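You operate a simulated robot arm through the tools that you are given. There is no shell and no other tool.

You are at the controls of a simulated robot arm. One attempt, no reset.

JOB
Pour about 45 ml of blue ink into the cup of yellow ink and stir with the yellow stick.
Fine: put jug and stick back. Set down upright: jug.

It is judged by the outcome, as a careful person would: the job done as asked, and still so three seconds after it is handed in. It fails if anything else is knocked over, pushed out of place, dropped, spilled or broken.

ROBOT AND FRAMES
A 6-joint arm with a fingered hand, fixed in place. Base frame: the origin is at the foot of the arm, x ahead of it, y to its left, z up; the work surface is at about z = 0.85. Readings come in m, rad, newtons and seconds.
With the tool pointing down near the work surface it reaches from about 0.36 to 0.74 m from the base axis. Its first joint turns from -2.007 to 2.007 rad. Payload 4 kg.
Tool frame: the origin (TCP) lies between the finger pads and is the grasp point; the fingertips stand 0.026 m ahead of it; z points along the fingers, y is the line along which they close. Largest opening 0.132 m; the body of the gripper starts 0.073 m behind the TCP. The gripper is a hand of 4 fingers: y runs from the thumb to the fingers, the wrist lies at [0, 0, -0.239] in the tool frame, and closing takes about 1.5 s.
Orientation is that of the tool frame in the base frame, as [roll, pitch, yaw] about the fixed x, y, z axes, in that order (R = Rz(yaw) Ry(pitch) Rx(roll)). With the fingers straight down and closing along the base's y, the tool's x points along the base's -x, its y along +y and its z along -z.

CONTROLS
- The arm moves only by the tool play_rows. Its argument "targets" is a list that holds one entry, the list of rows, each a list of 6 numbers: the shift along the tool's x, y, z in m, then the turn, a rotation vector about the tool's x, y, z in rad. In form: [[[dx, dy, dz, wx, wy, wz], ...]]. A call has 1 to 20 rows; each row is the pose to reach, as a shift and turn from the pose commanded when the call began, along the tool's axes at that moment. "gripper" is the closure in counts, from 0 (fully open) to 255 (shut), set as the call begins (left out, the last holds). A row lasts 0.2 s, in which the tool goes at most 0.05 m and 0.15 rad; a call with a longer step from one row to the next is refused whole, and so is a gripper value outside its range. Where a pose cannot be reached the arm comes as near as it can. A force on the tool above 40 N (or 10 N above the force at the start of the call, whichever is more), or a blocked arm, ends the call early, and 0.2 s more pass. Each finger travels about 0.153 m/s and halts on what it meets, pressing with about 34 N; the grip force reading is that of the motor and also rises with nothing between the fingers. The clock runs only during rows and for 0.2 s after the last one: add rows that repeat a pose to give the fingers time. The reply holds the time, the measured pose of the TCP, the force on the tool along the base axes, the opening and the grip force, in the units named above and with some noise, with the torque about the TCP (base axes, N m) and any sound that the robot's microphone picked up.
- Cameras (640 x 400 px; columns grow to the right, rows downward): "scene" is fixed at [0.405, 0.4967, 1.503]; the picture's right is [-0.99, 0.16, 0.00], its down [0.13, 0.81, -0.57] and it looks along [-0.09, -0.57, -0.82] (base axes); focal length 315 px, centre (320, 200). "wrist" rides on the gripper at [0.068, 0.002, -0.097] in the tool frame; the picture's right is [-0.03, 1.00, 0.00], its down [-0.82, -0.02, -0.58] and it looks along [-0.58, -0.01, 0.82] (tool axes); focal length 270 px, centre (320, 200).
- capture(camera): a new picture of that camera. It takes no simulated time.
- lift_body(by): slides the trunk up (or, below 0, down) by that many m; the arm rides with it, the base frame stays. It gives what a move gives, with no picture.
- hand_shape(shape): the hand has 4 fingers and takes this shape, open, in about a second: jaw (thumb against the fingers, like two jaws); tri (thumb and two fingers); tip (a fingertip pinch); poke (one finger out to press); point (the index stretched); flat (the hand flat); cup (the hand cupped); fist (a fist). The gripper value then closes the fingers along that shape, each until it touches; the sizes above hold for jaw. It gives what a move gives, with no picture.
- probe_pixels(camera, pixels): for up to 12 pixels [column, row] of the newest picture of that camera ("zoom" is the newest enlarged one), the place [x, y, z] in the base frame of the surface seen there, good to about 0.002 m, but the place of the scene camera against the robot may be out by one fixed shift of up to 0.012 m in any direction. It takes no simulated time.
- zoom(camera, box): a new picture of the part [left, top, right, bottom] of that camera's present view, enlarged. It takes no simulated time.
- hand_in(): hands the job in; it is judged then, once.

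Unless the task says otherwise, let go and move clear before handing in.

The tools are called after ">>>" as a command line: name --argument value ..., lists and objects as JSON in quotes. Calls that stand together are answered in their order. play_rows: Moves the arm, as the interface text tells. Its arguments: {"type":"object","properties":{"targets":{"type":"array","items":{"type":"array","items":{"type":"array","items":{"type":"number"}}}},"gripper":{"type":"number"}},"required":["targets"]} The other tools are called the same way: lift_body (by) slides the trunk up or down; hand_shape (shape) gives the hand a shape; capture (camera) takes a picture; probe_pixels (camera, pixels) gives the place of the surface under pixels of a picture; zoom (camera, box) takes an enlarged picture of a part of a camera's view; hand_in () hands the job in.

At the start:

```text
clock: 0.0
tool_pos: [0.3695, 0.3117, 1.2206]
tool_rot: [-3.141, 0.0, -3.137]
ft_force: [0.0, 0.2, -0.2]
wrist_torque: [-0.02, 0.04, 0.03]
opening: 0.1319
grip_force: 0.2
shape: jaw
trunk travel left (down, up): [-0.85, 0.14]
```

scene: 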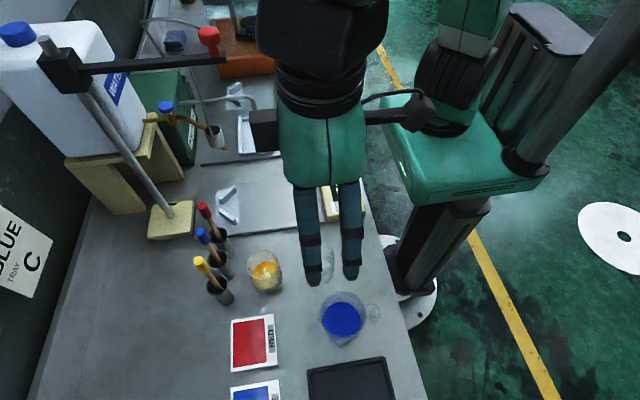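
wrist: 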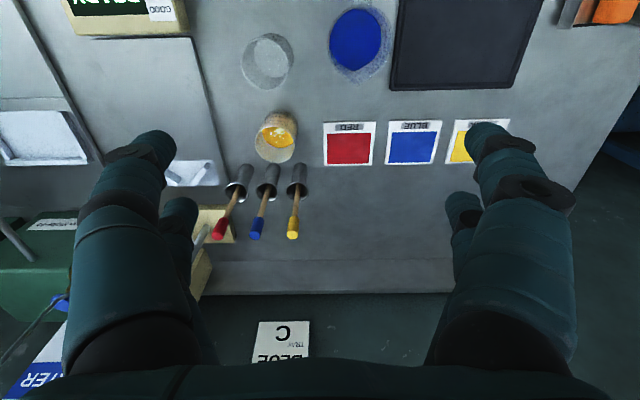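

The scene picture shows the blue jug near (342,318), the yellow cup near (265,272), and the stick holders near (215,285) with yellow, blue and red handles. I'll zoom in on them for detail before moving.

>>> zoom --camera "scene" --box '[180, 180, 400, 360]'

>>> zoom --camera "wrist" --box '[190, 0, 430, 250]'

>>> probe_pixels --camera "scene" --pixels '[[342, 318], [342, 296], [342, 345], [320, 318], [365, 318], [374, 312], [265, 270], [250, 255], [282, 258], [265, 290], [200, 262], [222, 296]]'

>>> probe_pixels --camera "wrist" --pixels '[[357, 40], [335, 40], [382, 40], [357, 12], [357, 75], [277, 135], [292, 235], [299, 195], [299, 170], [267, 60], [270, 155], [275, 118]]'

```text
2.22 times, centred on (290, 270) of scene
```

zoom: 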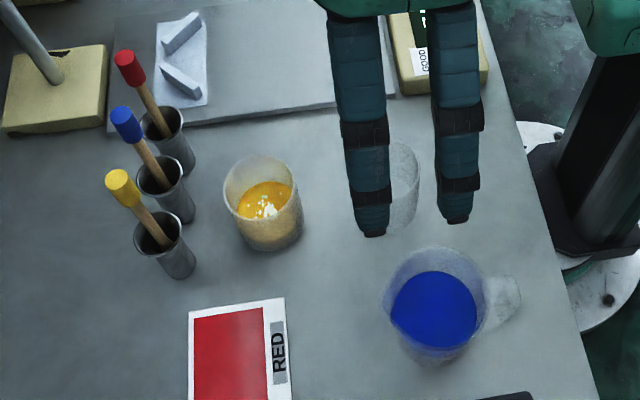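

```text
1.60 times, centred on (310, 125) of wrist
```

zoom: 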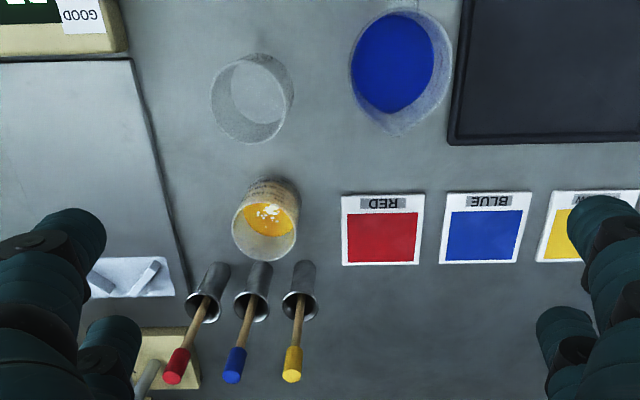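

```text
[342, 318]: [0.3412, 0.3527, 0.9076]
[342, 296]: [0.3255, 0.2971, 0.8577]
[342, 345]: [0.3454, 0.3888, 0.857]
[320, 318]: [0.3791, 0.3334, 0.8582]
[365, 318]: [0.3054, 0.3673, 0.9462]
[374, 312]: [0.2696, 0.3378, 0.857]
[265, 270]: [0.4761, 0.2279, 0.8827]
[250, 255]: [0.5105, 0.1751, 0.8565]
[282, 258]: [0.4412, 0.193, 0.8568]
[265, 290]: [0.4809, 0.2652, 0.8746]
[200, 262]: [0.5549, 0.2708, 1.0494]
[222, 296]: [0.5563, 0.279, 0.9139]
```

```text
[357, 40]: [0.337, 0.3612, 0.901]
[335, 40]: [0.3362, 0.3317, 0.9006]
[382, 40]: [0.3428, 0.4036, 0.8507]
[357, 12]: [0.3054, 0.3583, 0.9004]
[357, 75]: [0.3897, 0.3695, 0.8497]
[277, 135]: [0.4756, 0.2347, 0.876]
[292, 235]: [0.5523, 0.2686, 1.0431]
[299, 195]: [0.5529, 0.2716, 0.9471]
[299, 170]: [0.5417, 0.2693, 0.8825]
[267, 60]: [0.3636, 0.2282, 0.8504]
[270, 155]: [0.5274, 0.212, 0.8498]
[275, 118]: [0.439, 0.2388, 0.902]
```

The probes put the jug ink at about (0.337, 0.361, z 0.901), the cup ink at (0.476, 0.235, z 0.876), and the table at z 0.850 by the wrist camera. That means the scene camera reads about 7 mm high. I'll zoom closer on the jug, the cup and the stick holders to get rims, handle and markings.

>>> zoom --camera "scene" --box '[302, 275, 398, 335]'

>>> zoom --camera "scene" --box '[190, 240, 302, 310]'

>>> zoom --camera "wrist" --box '[230, 0, 422, 120]'

>>> zoom --camera "wrist" --box '[210, 100, 370, 200]'

```text
6.67 times, centred on (350, 305) of scene
```

zoom: 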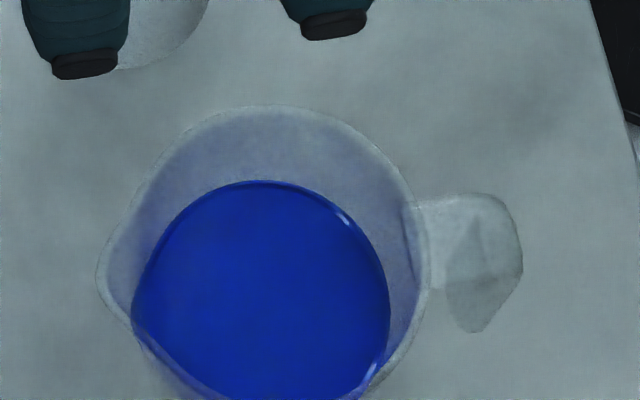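

```text
5.71 times, centred on (246, 275) of scene
```

zoom: 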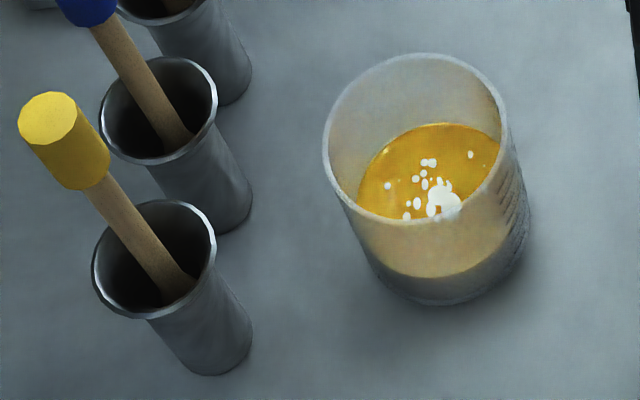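

```text
3.33 times, centred on (326, 60) of wrist
```

zoom: 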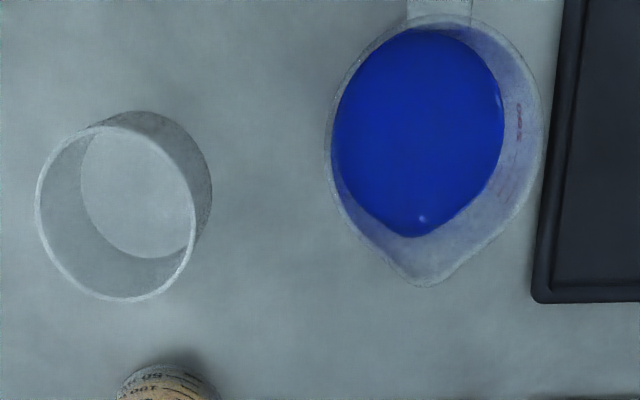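

```text
4.00 times, centred on (290, 150) of wrist
```

zoom: 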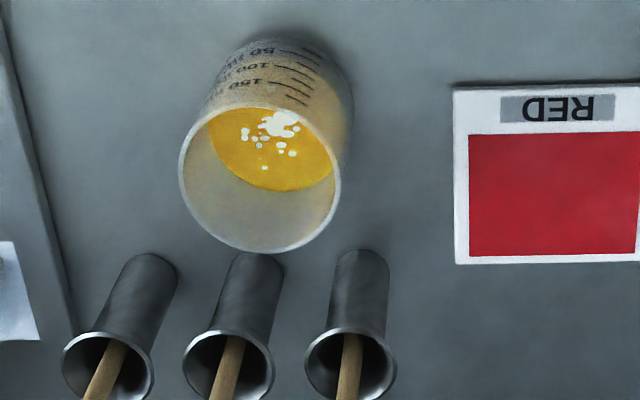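

The cup has 50/100/150 graduations on its near (-x) side. The jug's spout points +x and its handle -x, with a dark tray close beside it. I'll probe matching label corners in both cameras to calibrate the scene offset, plus the tray edge and the holders.

>>> capture --camera "wrist"

>>> probe_pixels --camera "wrist" --pixels '[[324, 122], [324, 165], [388, 122], [388, 164], [398, 60], [393, 84], [303, 187], [240, 187], [270, 187], [256, 232], [219, 230], [293, 232]]'

>>> probe_pixels --camera "scene" --pixels '[[273, 315], [232, 322], [278, 381], [310, 372], [345, 385], [205, 258], [204, 233], [204, 207], [395, 290], [385, 250], [410, 350], [270, 393]]'

>>> zoom --camera "wrist" --box '[220, 150, 340, 250]'

```text
taken
```

wrist: 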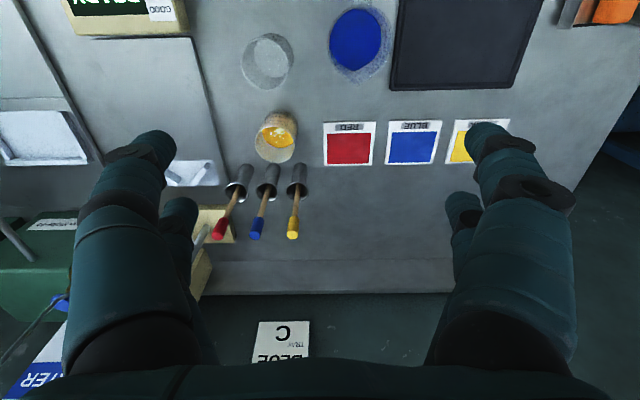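

```text
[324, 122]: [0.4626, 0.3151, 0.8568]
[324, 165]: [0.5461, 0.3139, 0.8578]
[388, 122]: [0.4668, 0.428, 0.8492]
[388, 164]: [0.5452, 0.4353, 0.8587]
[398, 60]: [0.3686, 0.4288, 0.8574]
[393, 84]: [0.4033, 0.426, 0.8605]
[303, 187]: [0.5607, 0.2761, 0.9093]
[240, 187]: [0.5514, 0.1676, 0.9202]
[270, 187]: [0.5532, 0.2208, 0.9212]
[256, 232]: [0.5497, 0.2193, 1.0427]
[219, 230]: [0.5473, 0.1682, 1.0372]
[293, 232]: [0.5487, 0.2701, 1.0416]
```

```text
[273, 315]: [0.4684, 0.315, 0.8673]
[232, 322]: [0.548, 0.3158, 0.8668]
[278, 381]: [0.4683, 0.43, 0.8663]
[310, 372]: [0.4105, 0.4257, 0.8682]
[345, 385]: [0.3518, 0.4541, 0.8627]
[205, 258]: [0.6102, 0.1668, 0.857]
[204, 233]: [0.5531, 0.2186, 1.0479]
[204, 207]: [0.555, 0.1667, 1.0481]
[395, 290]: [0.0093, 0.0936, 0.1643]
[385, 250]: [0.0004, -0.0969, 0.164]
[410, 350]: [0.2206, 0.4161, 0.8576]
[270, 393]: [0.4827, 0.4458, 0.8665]
```

```text
4.00 times, centred on (280, 200) of wrist
```

zoom: 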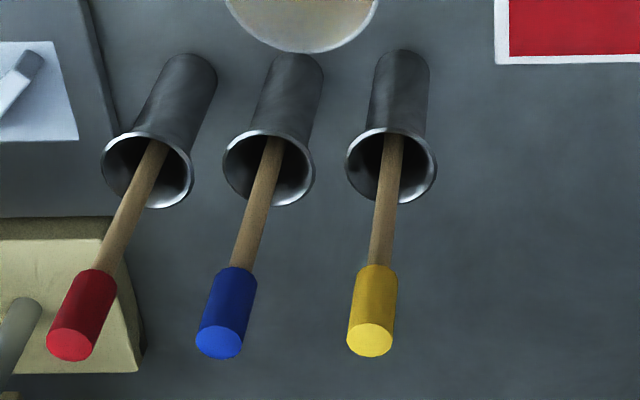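

The stick handles stand at x≈0.55, with y 0.168 red, 0.219 blue and 0.270 yellow, tops near z 1.043. The scene frame reads about (+0.004, 0, +0.007) off. Next I'll probe the stand, boom and hanging cup around (60-230, 40-140) so the arm stays clear of them.

>>> probe_pixels --camera "scene" --pixels '[[70, 72], [140, 65], [220, 60], [209, 38], [215, 135], [165, 108], [140, 150], [185, 215], [48, 50], [120, 100], [160, 22], [335, 195]]'

>>> zoom --camera "scene" --box '[0, 0, 320, 200]'

```text
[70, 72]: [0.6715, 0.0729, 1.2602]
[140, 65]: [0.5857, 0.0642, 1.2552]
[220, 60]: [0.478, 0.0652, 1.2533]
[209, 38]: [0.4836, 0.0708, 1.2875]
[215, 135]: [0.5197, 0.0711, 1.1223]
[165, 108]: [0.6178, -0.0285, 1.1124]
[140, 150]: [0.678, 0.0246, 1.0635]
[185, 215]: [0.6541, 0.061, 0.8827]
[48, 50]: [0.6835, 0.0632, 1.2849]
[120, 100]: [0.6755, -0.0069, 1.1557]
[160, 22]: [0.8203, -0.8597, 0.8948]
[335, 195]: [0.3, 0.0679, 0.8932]
```

```text
2.00 times, centred on (160, 100) of scene
```

zoom: 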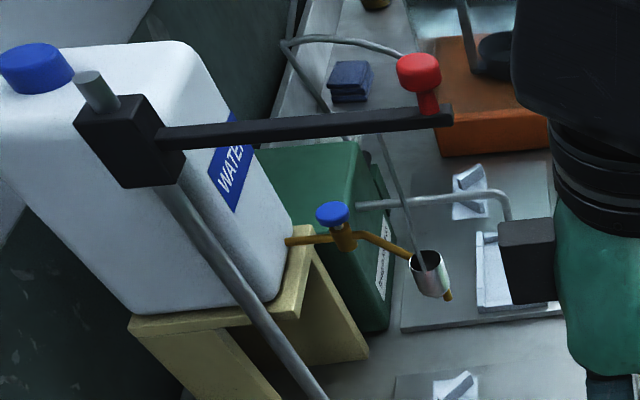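

The boom sits at y≈0.065 and z≈1.255, well clear of the work area at y 0.2–0.4. Now I'll move back and tilt the hand forward, staying high, to see the jug from its handle side and check that the pose is reachable.

>>> play_rows --targets '[[[0.01875, 0.00625, 0.0125, 0, -0.098, 0], [0.0375, 0.0125, 0.025, 0, -0.196, 0], [0.05625, 0.01875, 0.0375, 0, -0.294, 0], [0.075, 0.025, 0.05, 0, -0.3925, 0], [0.09375, 0.03125, 0.0625, 0, -0.49, 0], [0.1125, 0.0375, 0.075, 0, -0.589, 0], [0.13125, 0.04375, 0.0875, 0, -0.687, 0], [0.15, 0.05, 0.1, 0, -0.785, 0]]]' --gripper 0

>>> capture --camera "wrist"

>>> capture --camera "scene"

```text
clock: 1.8
tool_pos: [0.2188, 0.3602, 1.1179]
tool_rot: [-3.14, 0.786, -3.139]
ft_force: [0.0, -0.2, 0.2]
wrist_torque: [0.0, 0.0, 0.01]
opening: 0.132
grip_force: 0.0
shape: jaw
trunk travel left (down, up): [-0.85, 0.14]
```

```text
taken
```

wrist: 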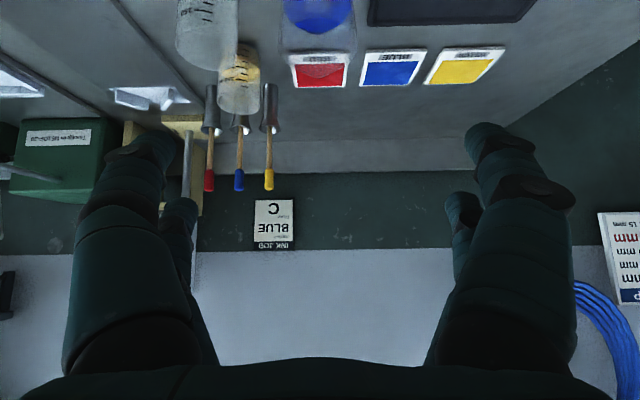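

```text
taken
```

scene: 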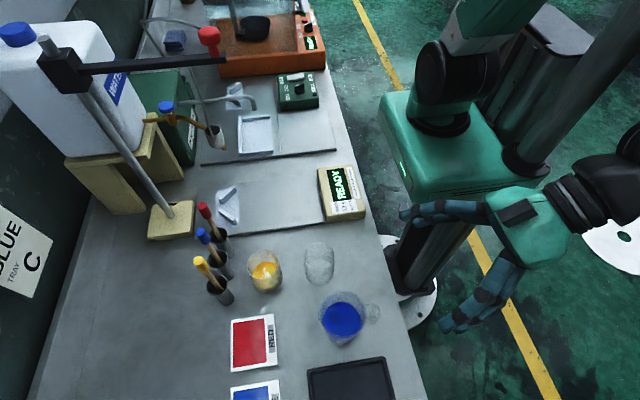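

The pose was reached with no contact, and the jug is visible at (320,15) in the wrist view. I'll lower the hand along the jug's handle side so the wrist camera sees the jug in profile.

>>> play_rows --targets '[[[0.026, 0, 0.0157, 0, 0, 0], [0.052, 0, 0.0314, 0, 0, 0], [0.078, 0, 0.0472, 0, 0, 0], [0.1039, 0, 0.0629, 0, 0, 0]]]'

>>> capture --camera "wrist"

>>> zoom --camera "wrist" --box '[160, 0, 416, 160]'

```text
clock: 2.8
tool_pos: [0.1909, 0.3598, 1.0001]
tool_rot: [-3.139, 0.783, -3.137]
ft_force: [0.6, -0.9, -0.4]
wrist_torque: [0.0, 0.0, 0.01]
opening: 0.1321
grip_force: 0.1
shape: jaw
trunk travel left (down, up): [-0.85, 0.14]
```

```text
taken
```

wrist: 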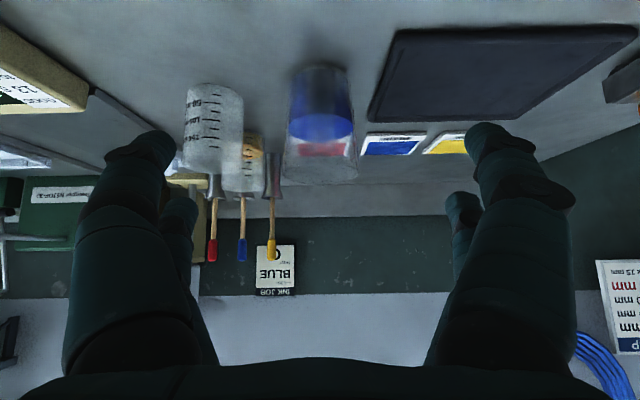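

```text
2.50 times, centred on (288, 80) of wrist
```

zoom: 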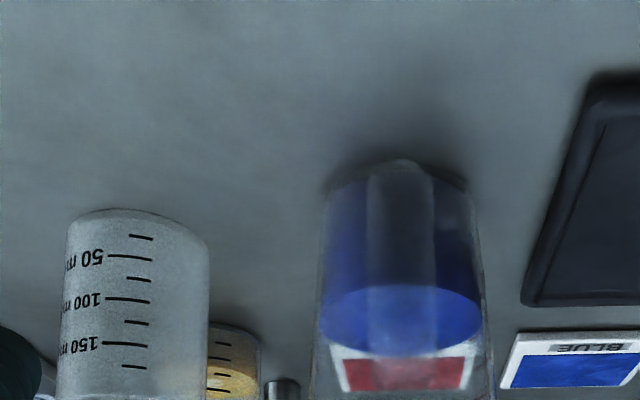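

From the handle side the jug is tapered, with its handle centred at column 320 (y≈0.362). I'll zoom on the jug and the cup graduations, and probe the handle and ink edges.

>>> zoom --camera "wrist" --box '[240, 50, 400, 200]'

>>> zoom --camera "wrist" --box '[180, 70, 300, 200]'

>>> probe_pixels --camera "wrist" --pixels '[[320, 68], [320, 90], [320, 110], [320, 125], [300, 110], [340, 110], [293, 110], [350, 110], [322, 150], [250, 150], [374, 110], [210, 120]]'

```text
2.67 times, centred on (320, 125) of wrist
```

zoom: 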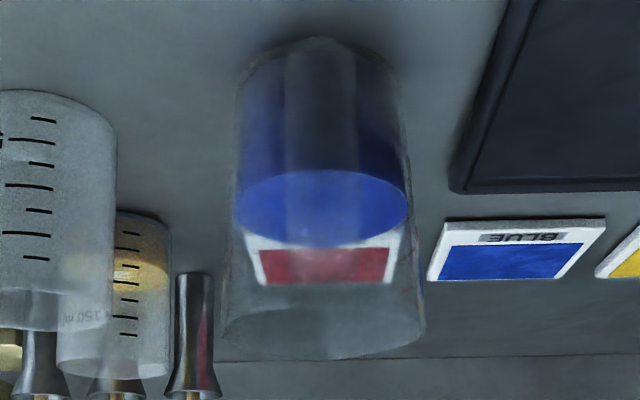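

```text
3.08 times, centred on (240, 135) of wrist
```

zoom: 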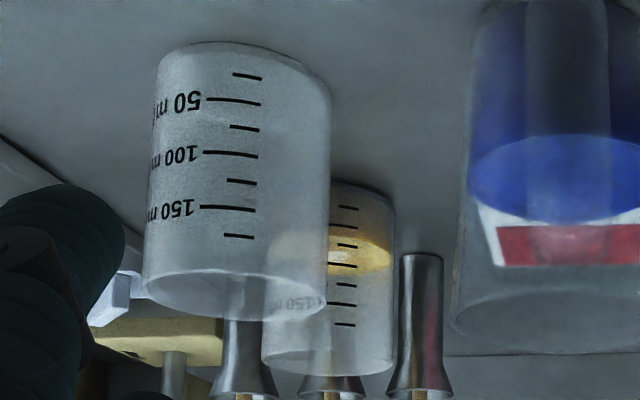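

```text
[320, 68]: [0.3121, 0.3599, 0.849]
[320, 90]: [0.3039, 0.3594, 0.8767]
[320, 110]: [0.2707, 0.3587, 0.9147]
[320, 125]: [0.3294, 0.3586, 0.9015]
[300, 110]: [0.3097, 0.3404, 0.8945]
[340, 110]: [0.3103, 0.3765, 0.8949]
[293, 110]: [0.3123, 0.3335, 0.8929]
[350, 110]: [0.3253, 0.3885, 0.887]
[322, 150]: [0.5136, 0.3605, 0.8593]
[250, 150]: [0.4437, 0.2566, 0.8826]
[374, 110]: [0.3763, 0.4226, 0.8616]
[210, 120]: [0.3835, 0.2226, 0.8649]
```

The jug is centred at about (0.337, 0.360), with its rim near z 0.95, lip at x≈0.383 and handle outer face at x≈0.271. The cup rim is near z 0.932, with one tick every 25 ml. I'll come down behind the jug with the fingers 30° below horizontal, ready to straddle the handle and grip the body.

>>> play_rows --targets '[[[0.0099, 0, 0.0131, 0, -0.0654, 0], [0.0198, 0, 0.0262, 0, -0.1309, 0], [0.0297, 0, 0.0392, 0, -0.1963, 0], [0.0396, 0, 0.0523, 0, -0.2618, 0], [0.0396, 0, 0.0523, 0, -0.2618, 0]]]'

>>> capture --camera "wrist"

>>> capture --camera "scene"

```text
clock: 4.0
tool_pos: [0.1999, 0.3622, 0.9369]
tool_rot: [-3.14, 1.046, -3.135]
ft_force: [0.7, -0.1, -0.6]
wrist_torque: [0.01, -0.02, 0.0]
opening: 0.1321
grip_force: 0.0
shape: jaw
trunk travel left (down, up): [-0.85, 0.14]
```

```text
taken
```

wrist: 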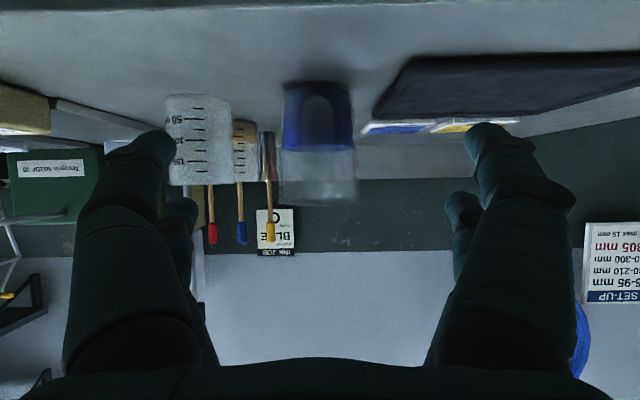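

```text
taken
```

scene: 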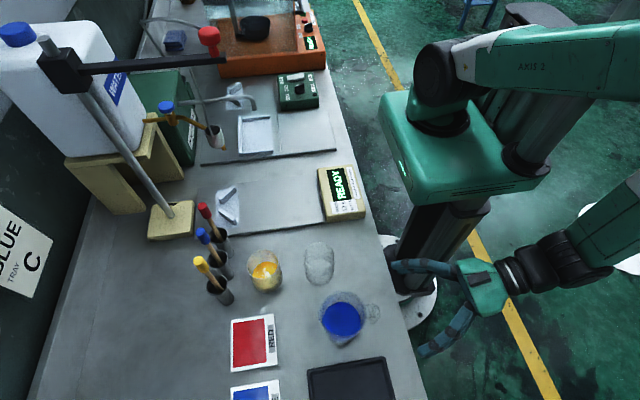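

The hand is lined up behind the handle, with the jug centred at column ~318 in the wrist view and the fingers well either side. I'll zoom to check the handle shape and the cup's ink level before moving in.

>>> zoom --camera "wrist" --box '[150, 70, 406, 230]'

>>> zoom --camera "wrist" --box '[216, 100, 296, 200]'

>>> probe_pixels --camera "wrist" --pixels '[[318, 88], [318, 110], [318, 130], [318, 150], [295, 120], [340, 120], [318, 195], [374, 115], [410, 60], [290, 145], [347, 145], [248, 150]]'

```text
2.50 times, centred on (278, 150) of wrist
```

zoom: 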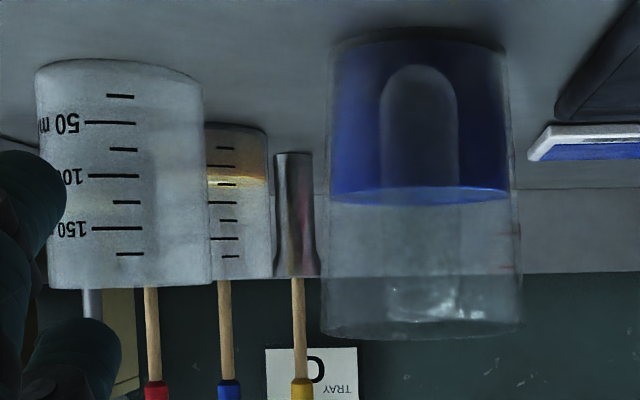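

```text
4.00 times, centred on (256, 150) of wrist
```

zoom: 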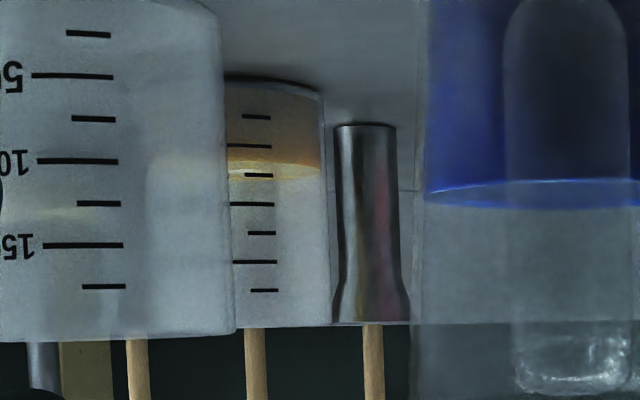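

```text
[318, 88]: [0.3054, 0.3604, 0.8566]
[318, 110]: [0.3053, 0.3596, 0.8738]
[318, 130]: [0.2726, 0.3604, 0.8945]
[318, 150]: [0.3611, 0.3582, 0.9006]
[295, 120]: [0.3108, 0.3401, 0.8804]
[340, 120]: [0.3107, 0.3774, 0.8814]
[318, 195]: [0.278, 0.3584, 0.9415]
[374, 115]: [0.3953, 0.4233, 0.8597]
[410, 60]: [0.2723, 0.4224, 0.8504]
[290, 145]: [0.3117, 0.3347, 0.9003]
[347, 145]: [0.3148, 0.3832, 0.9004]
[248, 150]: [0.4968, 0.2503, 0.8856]
```

The cup ink sits just above the 50 tick, about 60 ml, so my target is about 105 ml. The jug ink is at z 0.9005, and the handle spans z 0.87–0.945 at x≈0.2725. I'll move in so the fingers straddle the jug body with TCP at about (0.327, 0.360, 0.912).

>>> play_rows --targets '[[[-0.0084, -0.0005, 0.0245, 0, 0, 0], [-0.0167, -0.001, 0.049, 0, 0, 0], [-0.0251, -0.0015, 0.0735, 0, 0, 0], [-0.0334, -0.002, 0.098, 0, 0, 0], [-0.0376, -0.002, 0.11, 0, 0, 0], [-0.0418, -0.002, 0.1225, 0, 0, 0], [-0.0418, -0.002, 0.1225, 0, 0, 0]]]'

>>> capture --camera "wrist"

>>> capture --camera "scene"

>>> zoom --camera "scene" --box '[290, 240, 450, 360]'

```text
clock: 5.6
tool_pos: [0.3289, 0.3607, 0.9122]
tool_rot: [-3.139, 1.047, -3.134]
ft_force: [0.2, -0.1, -0.2]
wrist_torque: [-0.03, 0.01, 0.01]
opening: 0.132
grip_force: 0.0
shape: jaw
trunk travel left (down, up): [-0.85, 0.14]
```

```text
taken
```

wrist: 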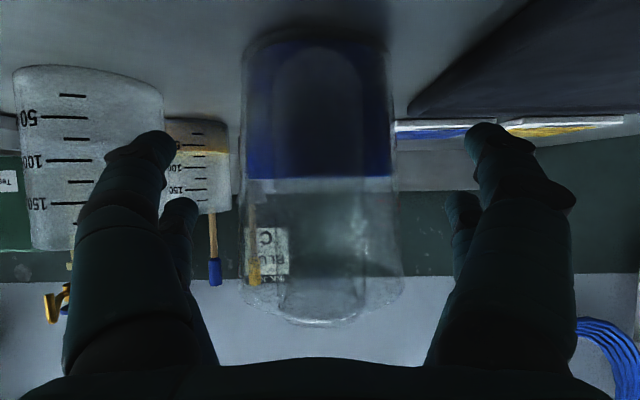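

```text
taken
```

scene: 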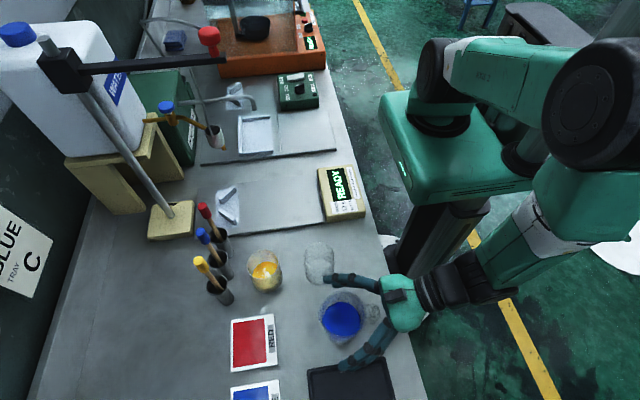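

```text
3.33 times, centred on (370, 300) of scene
```

zoom: 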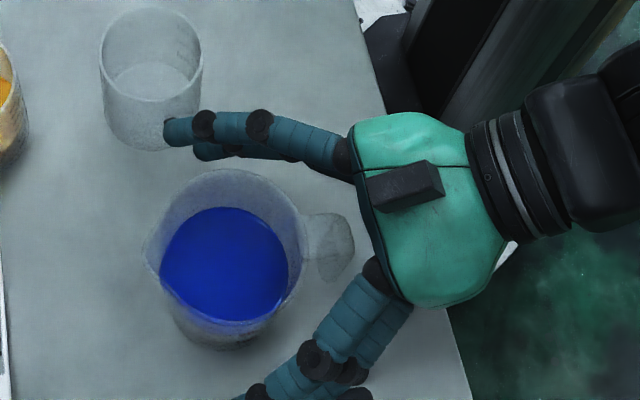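

The jug is centred between the fingers, there's no contact force, and the neighbouring glass at (318,262) hasn't moved. I'll close in two steps, first to light contact and then firmly.

>>> play_rows --targets '[[[0, 0, 0, 0, 0, 0], [0, 0, 0, 0, 0, 0], [0, 0, 0, 0, 0, 0], [0, 0, 0, 0, 0, 0], [0, 0, 0, 0, 0, 0]]]' --gripper 115

>>> zoom --camera "scene" --box '[290, 240, 450, 360]'

>>> capture --camera "wrist"

```text
clock: 6.8
tool_pos: [0.3267, 0.3601, 0.9118]
tool_rot: [-3.141, 1.049, -3.136]
ft_force: [-0.1, 0.4, -0.2]
wrist_torque: [-0.02, -0.02, 0.02]
opening: 0.0731
grip_force: 0.1
shape: jaw
trunk travel left (down, up): [-0.85, 0.14]
```

```text
3.33 times, centred on (370, 300) of scene
```

zoom: 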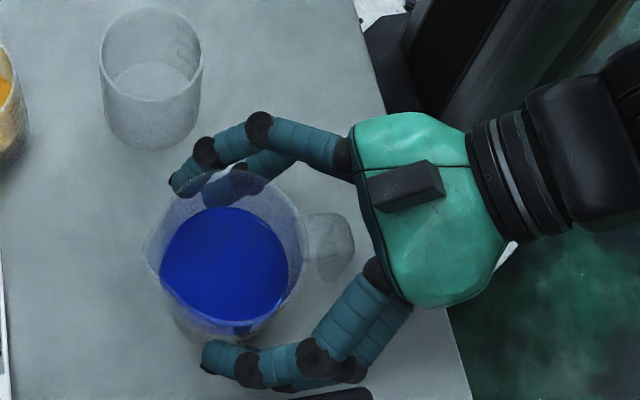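

```text
taken
```

wrist: 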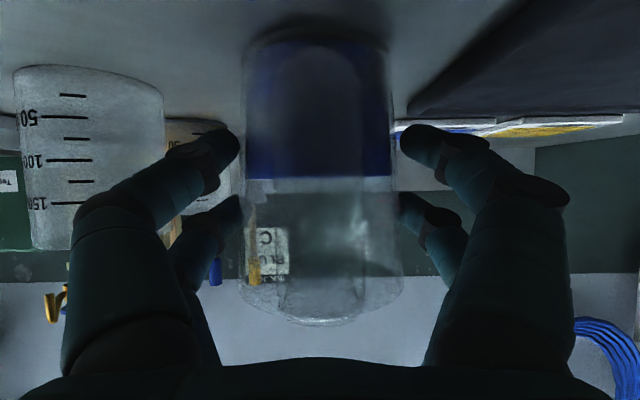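

The opening is 0.073 and the fingers flank the jug evenly: left tip at (238,145) against the jug edge at 243, right tip at (402,140) against 395. Now I'll close firmly and wait.

>>> play_rows --targets '[[[0, 0, 0, 0, 0, 0], [0, 0, 0, 0, 0, 0], [0, 0, 0, 0, 0, 0], [0, 0, 0, 0, 0, 0], [0, 0, 0, 0, 0, 0], [0, 0, 0, 0, 0, 0], [0, 0, 0, 0, 0, 0]]]' --gripper 200

>>> zoom --camera "scene" --box '[290, 240, 450, 360]'

>>> capture --camera "wrist"

```text
clock: 8.4
tool_pos: [0.3278, 0.3604, 0.9117]
tool_rot: [-3.14, 1.046, -3.136]
ft_force: [-0.9, -1.6, 3.6]
wrist_torque: [-0.07, 0.22, 0.06]
opening: 0.0611
grip_force: 34.0
shape: jaw
trunk travel left (down, up): [-0.85, 0.14]
```

```text
3.33 times, centred on (370, 300) of scene
```

zoom: 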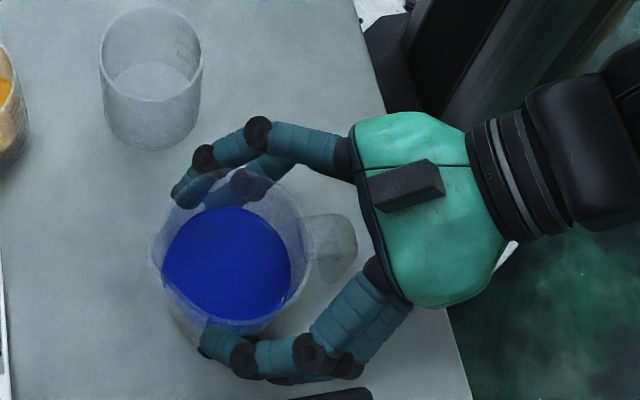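

```text
taken
```

wrist: 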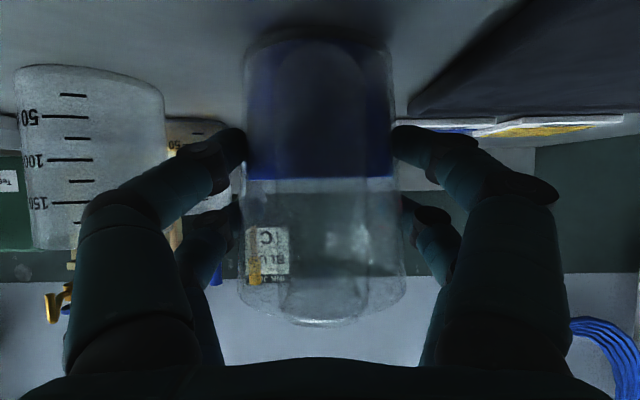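

Grip is 34 N at opening 0.061, and the jug is still upright with only a small shift. I'll lift straight up 2 cm slowly and check that it holds.

>>> play_rows --targets '[[[-0.0043, 0, -0.0025, 0, 0, 0], [-0.0087, 0, -0.005, 0, 0, 0], [-0.013, 0, -0.0075, 0, 0, 0], [-0.0173, 0, -0.01, 0, 0, 0], [-0.0173, 0, -0.01, 0, 0, 0], [-0.0173, 0, -0.01, 0, 0, 0]]]'

>>> capture --camera "wrist"

>>> zoom --camera "scene" --box '[290, 240, 450, 360]'

```text
clock: 9.8
tool_pos: [0.3272, 0.3584, 0.9313]
tool_rot: [-3.138, 1.045, -3.136]
ft_force: [-0.4, -0.2, -2.4]
wrist_torque: [-0.01, -0.02, 0.0]
opening: 0.0606
grip_force: 33.9
shape: jaw
trunk travel left (down, up): [-0.85, 0.14]
```

```text
taken
```

wrist: 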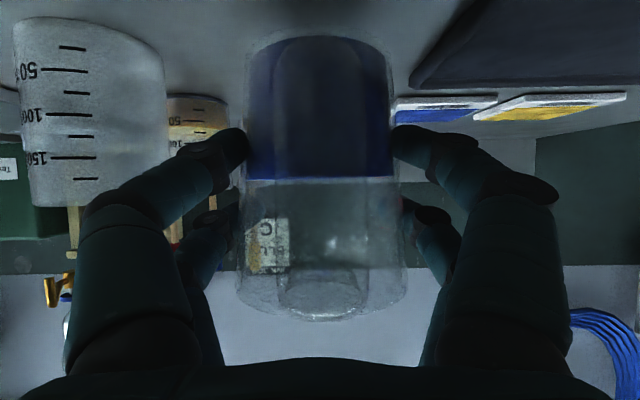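

```text
3.33 times, centred on (370, 300) of scene
```

zoom: 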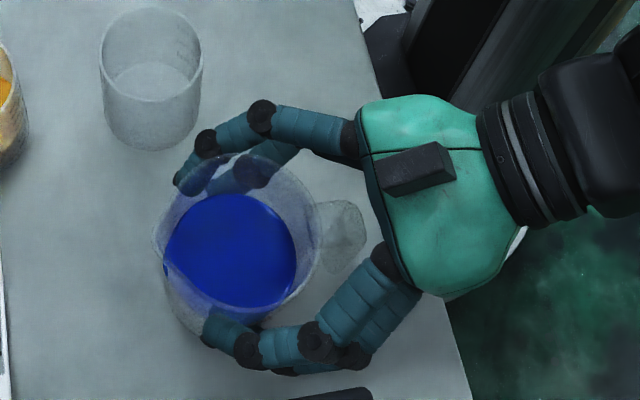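

The jug lifted cleanly at about 2.4 N with its ink level in the wrist view. Before carrying it over, I'll measure the cup and empty glass positions precisely from the scene.

>>> zoom --camera "scene" --box '[232, 230, 344, 300]'

>>> probe_pixels --camera "zoom" --pixels '[[180, 130], [130, 180], [245, 170], [190, 200], [175, 155], [160, 180], [215, 180], [120, 260], [290, 250], [110, 60], [400, 200], [330, 330]]'

```text
5.71 times, centred on (288, 265) of scene
```

zoom: 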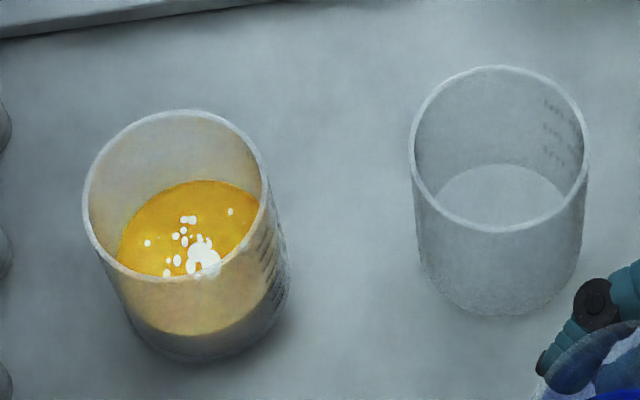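

```text
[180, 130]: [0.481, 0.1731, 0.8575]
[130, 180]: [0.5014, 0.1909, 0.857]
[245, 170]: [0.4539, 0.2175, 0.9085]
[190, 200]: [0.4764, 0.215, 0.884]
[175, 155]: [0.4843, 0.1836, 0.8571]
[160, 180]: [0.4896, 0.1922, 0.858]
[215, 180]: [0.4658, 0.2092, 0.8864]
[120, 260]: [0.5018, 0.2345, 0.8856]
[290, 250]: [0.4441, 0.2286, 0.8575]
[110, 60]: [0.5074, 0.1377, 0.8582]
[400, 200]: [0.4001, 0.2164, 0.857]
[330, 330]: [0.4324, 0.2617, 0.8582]
```

The cup centre in robot frame is about (0.470, 0.238), its ink surface is at z≈0.877, and the empty glass is at about (0.364, 0.228). I'll lift the jug high enough to clear all the rims, keeping it upright.

>>> play_rows --targets '[[[-0.0055, 0, -0.0032, 0, 0, 0], [-0.0165, 0, -0.0095, 0, 0, 0], [-0.0311, 0, -0.018, 0, 0, 0], [-0.0462, 0, -0.0267, 0, 0, 0], [-0.0614, 0, -0.0355, 0, 0, 0], [-0.0766, 0, -0.0442, 0, 0, 0], [-0.0917, 0, -0.053, 0, 0, 0], [-0.1035, 0, -0.0598, 0, 0, 0], [-0.1095, 0, -0.0632, 0, 0, 0], [-0.1113, 0, -0.0643, 0, 0, 0], [-0.1113, 0, -0.0643, 0, 0, 0]]]'

>>> capture --camera "wrist"

>>> capture --camera "scene"

```text
clock: 12.2
tool_pos: [0.3269, 0.3592, 1.0618]
tool_rot: [-3.14, 1.046, -3.135]
ft_force: [-0.3, 0.4, -3.2]
wrist_torque: [0.01, 0.0, 0.02]
opening: 0.0605
grip_force: 34.0
shape: jaw
trunk travel left (down, up): [-0.85, 0.14]
```

```text
taken
```

wrist: 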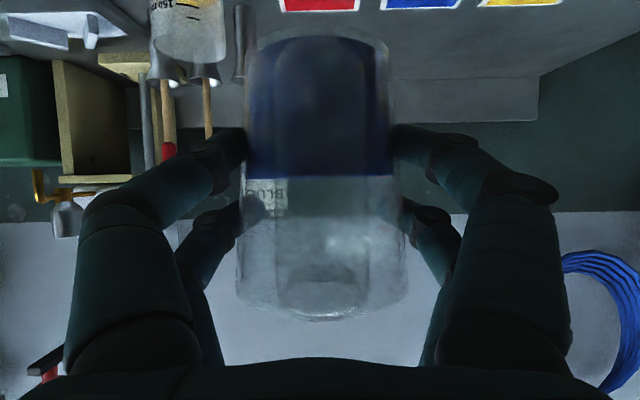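

```text
taken
```

scene: 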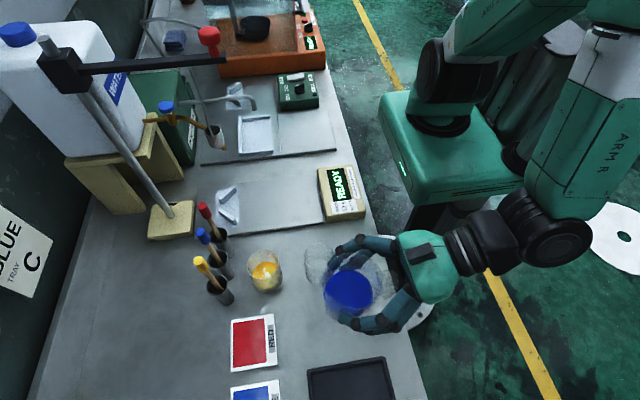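

The jug is steady at z 1.06, weighing about 2.4–3.2 N. Now I'll carry it towards the cup and turn the heading 35° clockwise, so the pour comes from the side away from the empty glass.

>>> play_rows --targets '[[[-0.0012, -0.0023, 0.0021, 0.0159, 0, 0.0092], [-0.004, -0.0077, 0.0069, 0.0529, 0, 0.0306], [-0.008, -0.0153, 0.0138, 0.1058, 0, 0.0611], [-0.0128, -0.0245, 0.0221, 0.1693, 0, 0.0978], [-0.018, -0.0344, 0.0311, 0.2381, 0, 0.1375], [-0.0232, -0.0444, 0.0401, 0.3068, 0, 0.1772], [-0.028, -0.0536, 0.0484, 0.3703, 0, 0.2139], [-0.0324, -0.062, 0.0561, 0.4285, 0, 0.2475], [-0.036, -0.0689, 0.0623, 0.4761, 0, 0.275], [-0.0384, -0.0734, 0.0664, 0.5078, 0, 0.2933], [-0.04, -0.0765, 0.0692, 0.529, 0, 0.3055], [-0.04, -0.0765, 0.0692, 0.529, 0, 0.3055], [-0.04, -0.0765, 0.0692, 0.529, 0, 0.3055]]]'

>>> capture --camera "wrist"

>>> capture --camera "scene"

>>> zoom --camera "scene" --box '[220, 200, 380, 300]'

```text
clock: 15.0
tool_pos: [0.407, 0.2839, 1.0612]
tool_rot: [-3.139, 1.048, 2.535]
ft_force: [0.7, 0.1, -3.2]
wrist_torque: [0.01, 0.0, 0.0]
opening: 0.0604
grip_force: 33.9
shape: jaw
trunk travel left (down, up): [-0.85, 0.14]
```

```text
taken
```

wrist: 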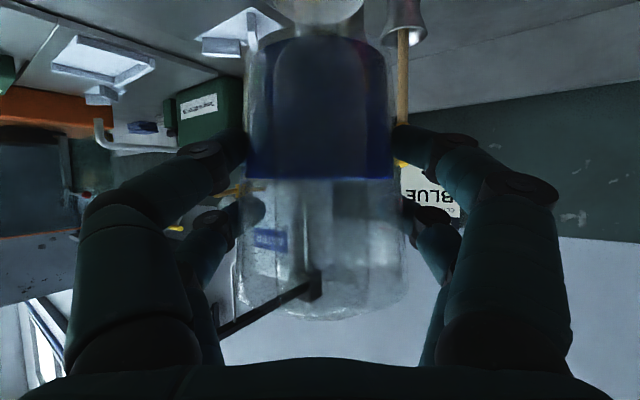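

```text
taken
```

scene: 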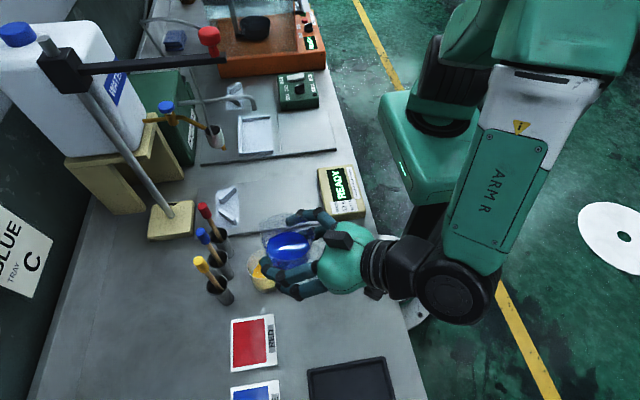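

```text
4.00 times, centred on (300, 250) of scene
```

zoom: 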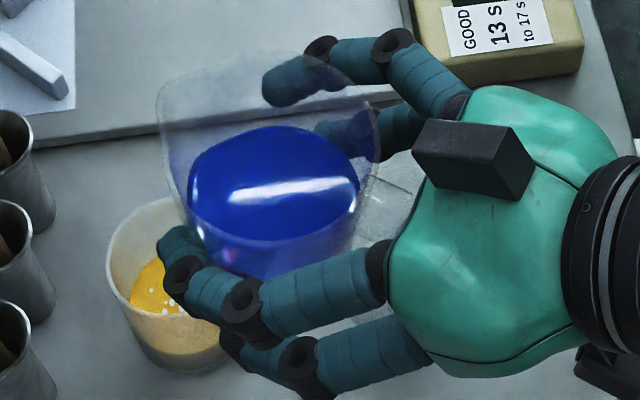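

The jug is upright beside the cup at heading -35°. Now I'll tilt it forward 38°, still short of pouring by my estimate, while high above the cup, then check the views.

>>> play_rows --targets '[[[0, 0, 0, 0, 0.03, 0], [0, 0, 0, 0, 0.1, 0], [0, 0, 0, 0, 0.19, 0], [0, 0, 0, 0, 0.28, 0], [0, 0, 0, 0, 0.37, 0], [0, 0, 0, 0, 0.46, 0], [0, 0, 0, 0, 0.54, 0], [0, 0, 0, 0, 0.6, 0], [0, 0, 0, 0, 0.64, 0], [0, 0, 0, 0, 0.655, 0], [0, 0, 0, 0, 0.655, 0]]]'

>>> capture --camera "wrist"

>>> capture --camera "scene"

>>> zoom --camera "scene" --box '[220, 200, 380, 300]'

```text
clock: 17.4
tool_pos: [0.4066, 0.2826, 1.0609]
tool_rot: [-3.139, 0.393, 2.535]
ft_force: [-0.2, -0.3, -2.5]
wrist_torque: [-0.02, -0.05, -0.02]
opening: 0.0605
grip_force: 33.7
shape: jaw
trunk travel left (down, up): [-0.85, 0.14]
```

```text
taken
```

wrist: 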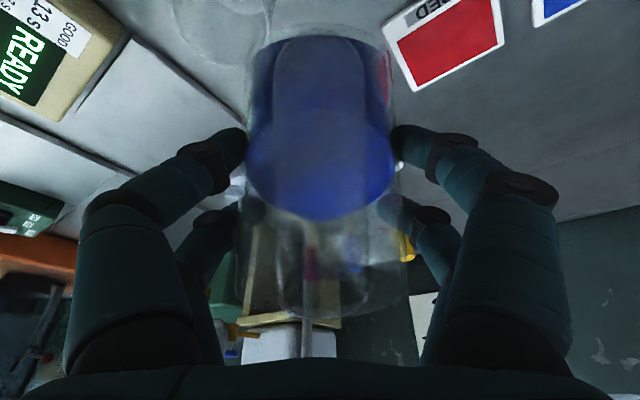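

```text
taken
```

scene: 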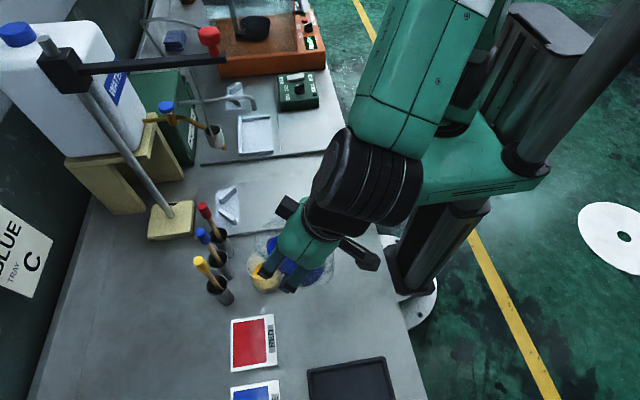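

```text
4.00 times, centred on (300, 250) of scene
```

zoom: 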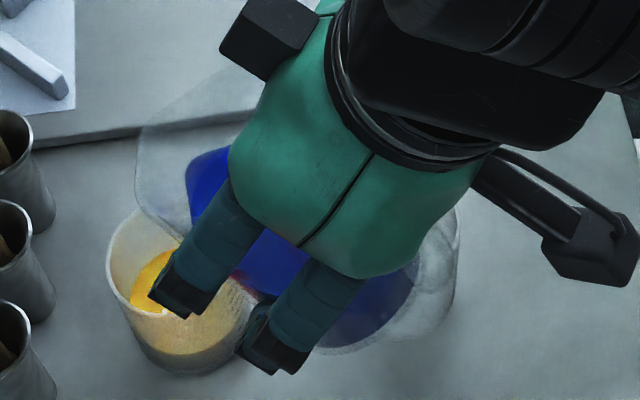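

The jug is tilted 37.5° and nothing is spilled: weight unchanged and cup still yellow. I'll zoom in on the lip region near (255,240) to see where the spout sits over the cup.

>>> zoom --camera "scene" --box '[240, 215, 304, 300]'

>>> zoom --camera "wrist" --box '[220, 20, 420, 330]'

```text
4.71 times, centred on (272, 258) of scene
```

zoom: 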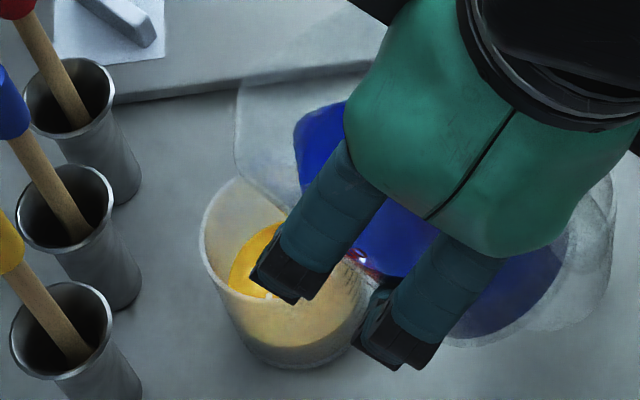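

```text
1.29 times, centred on (320, 175) of wrist
```

zoom: 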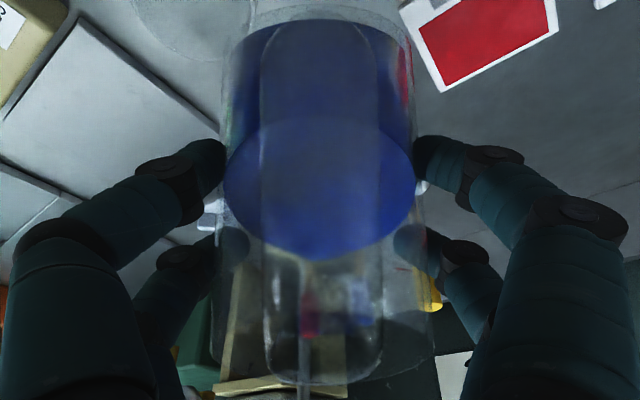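

The lip appears near scene (255,234), as predicted, but at this heading a lower finger would pass close over the empty glass. I'll turn a little more, to -43°, shift slightly and tilt to 42° while still high.

>>> play_rows --targets '[[[-0.0006, 0.0021, 0.0003, 0.011, 0.016, 0.0264], [-0.0015, 0.0053, 0.0007, 0.0274, 0.04, 0.066], [-0.0024, 0.0085, 0.001, 0.0438, 0.064, 0.1056], [-0.003, 0.0106, 0.0013, 0.0548, 0.08, 0.132], [-0.003, 0.0106, 0.0013, 0.0548, 0.08, 0.132], [-0.003, 0.0106, 0.0013, 0.0548, 0.08, 0.132]]]'

>>> zoom --camera "scene" --box '[220, 215, 348, 295]'

```text
clock: 18.8
tool_pos: [0.4169, 0.2896, 1.0613]
tool_rot: [-3.132, 0.313, 2.394]
ft_force: [0.3, -0.8, -2.5]
wrist_torque: [-0.01, -0.04, -0.02]
opening: 0.0604
grip_force: 34.3
shape: jaw
trunk travel left (down, up): [-0.85, 0.14]
```

```text
5.00 times, centred on (284, 255) of scene
```

zoom: 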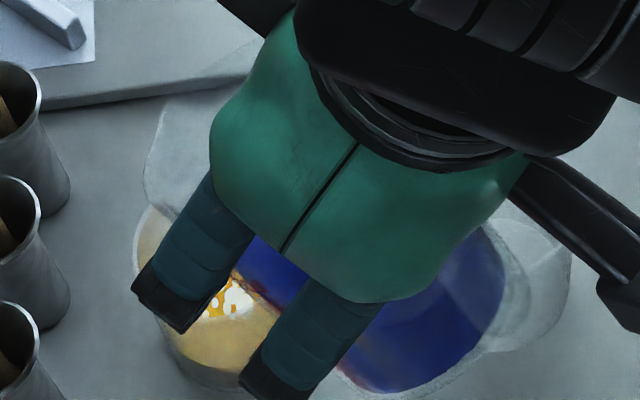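

Heading is now -42.8° and tilt 42°. I'll lower 5 cm and check the lip against the cup rim.

>>> play_rows --targets '[[[0.0031, 0, 0.0095, 0, 0, 0], [0.0077, 0, 0.0238, 0, 0, 0], [0.0123, 0, 0.038, 0, 0, 0], [0.0154, 0, 0.0476, 0, 0, 0], [0.0154, 0, 0.0476, 0, 0, 0]]]'

>>> zoom --camera "scene" --box '[220, 215, 348, 295]'

>>> capture --camera "wrist"

```text
clock: 20.0
tool_pos: [0.4149, 0.2898, 1.0097]
tool_rot: [-3.133, 0.313, 2.395]
ft_force: [0.1, 0.3, -3.0]
wrist_torque: [-0.01, 0.01, -0.02]
opening: 0.0601
grip_force: 34.2
shape: jaw
trunk travel left (down, up): [-0.85, 0.14]
```

```text
5.00 times, centred on (284, 255) of scene
```

zoom: 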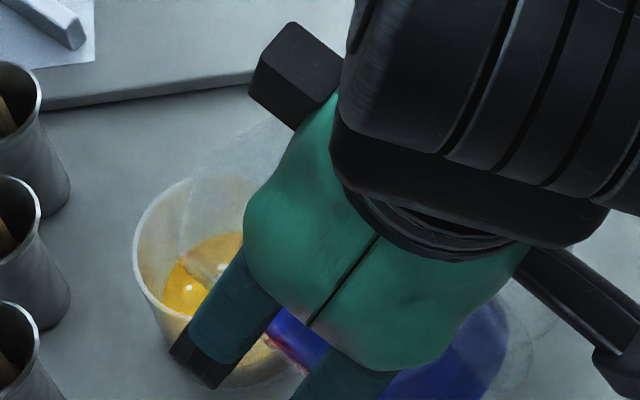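

```text
taken
```

wrist: 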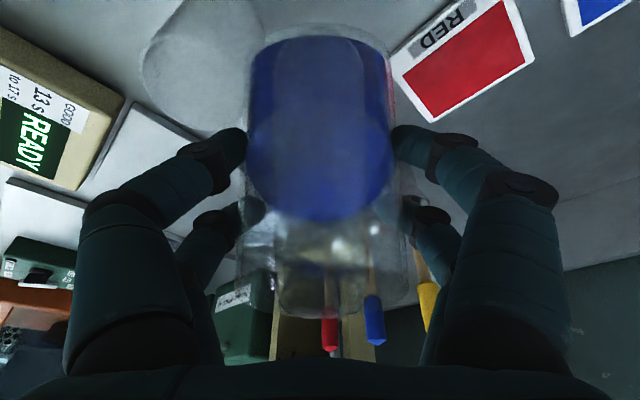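

The lip outline shows faintly over the cup near zoom (185,190–250). I'll zoom tighter to pin down its tip relative to the rim before going lower.

>>> zoom --camera "scene" --box '[240, 230, 288, 290]'

>>> zoom --camera "scene" --box '[244, 236, 276, 266]'

```text
6.67 times, centred on (264, 260) of scene
```

zoom: 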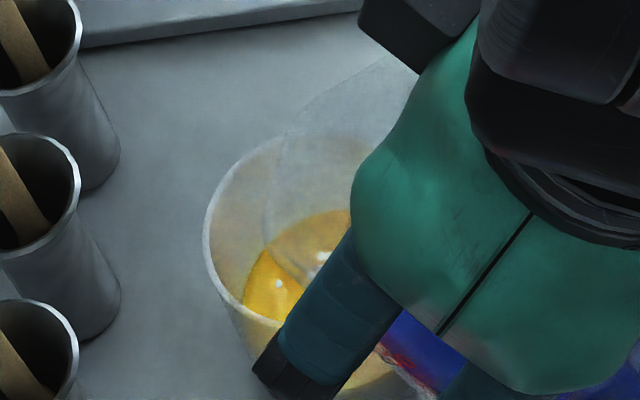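

```text
13.33 times, centred on (260, 251) of scene
```

zoom: 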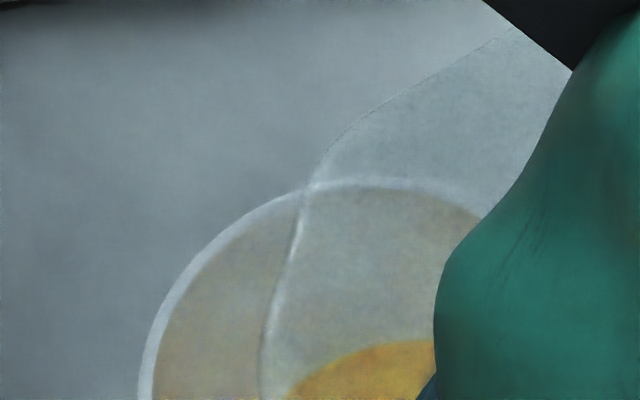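

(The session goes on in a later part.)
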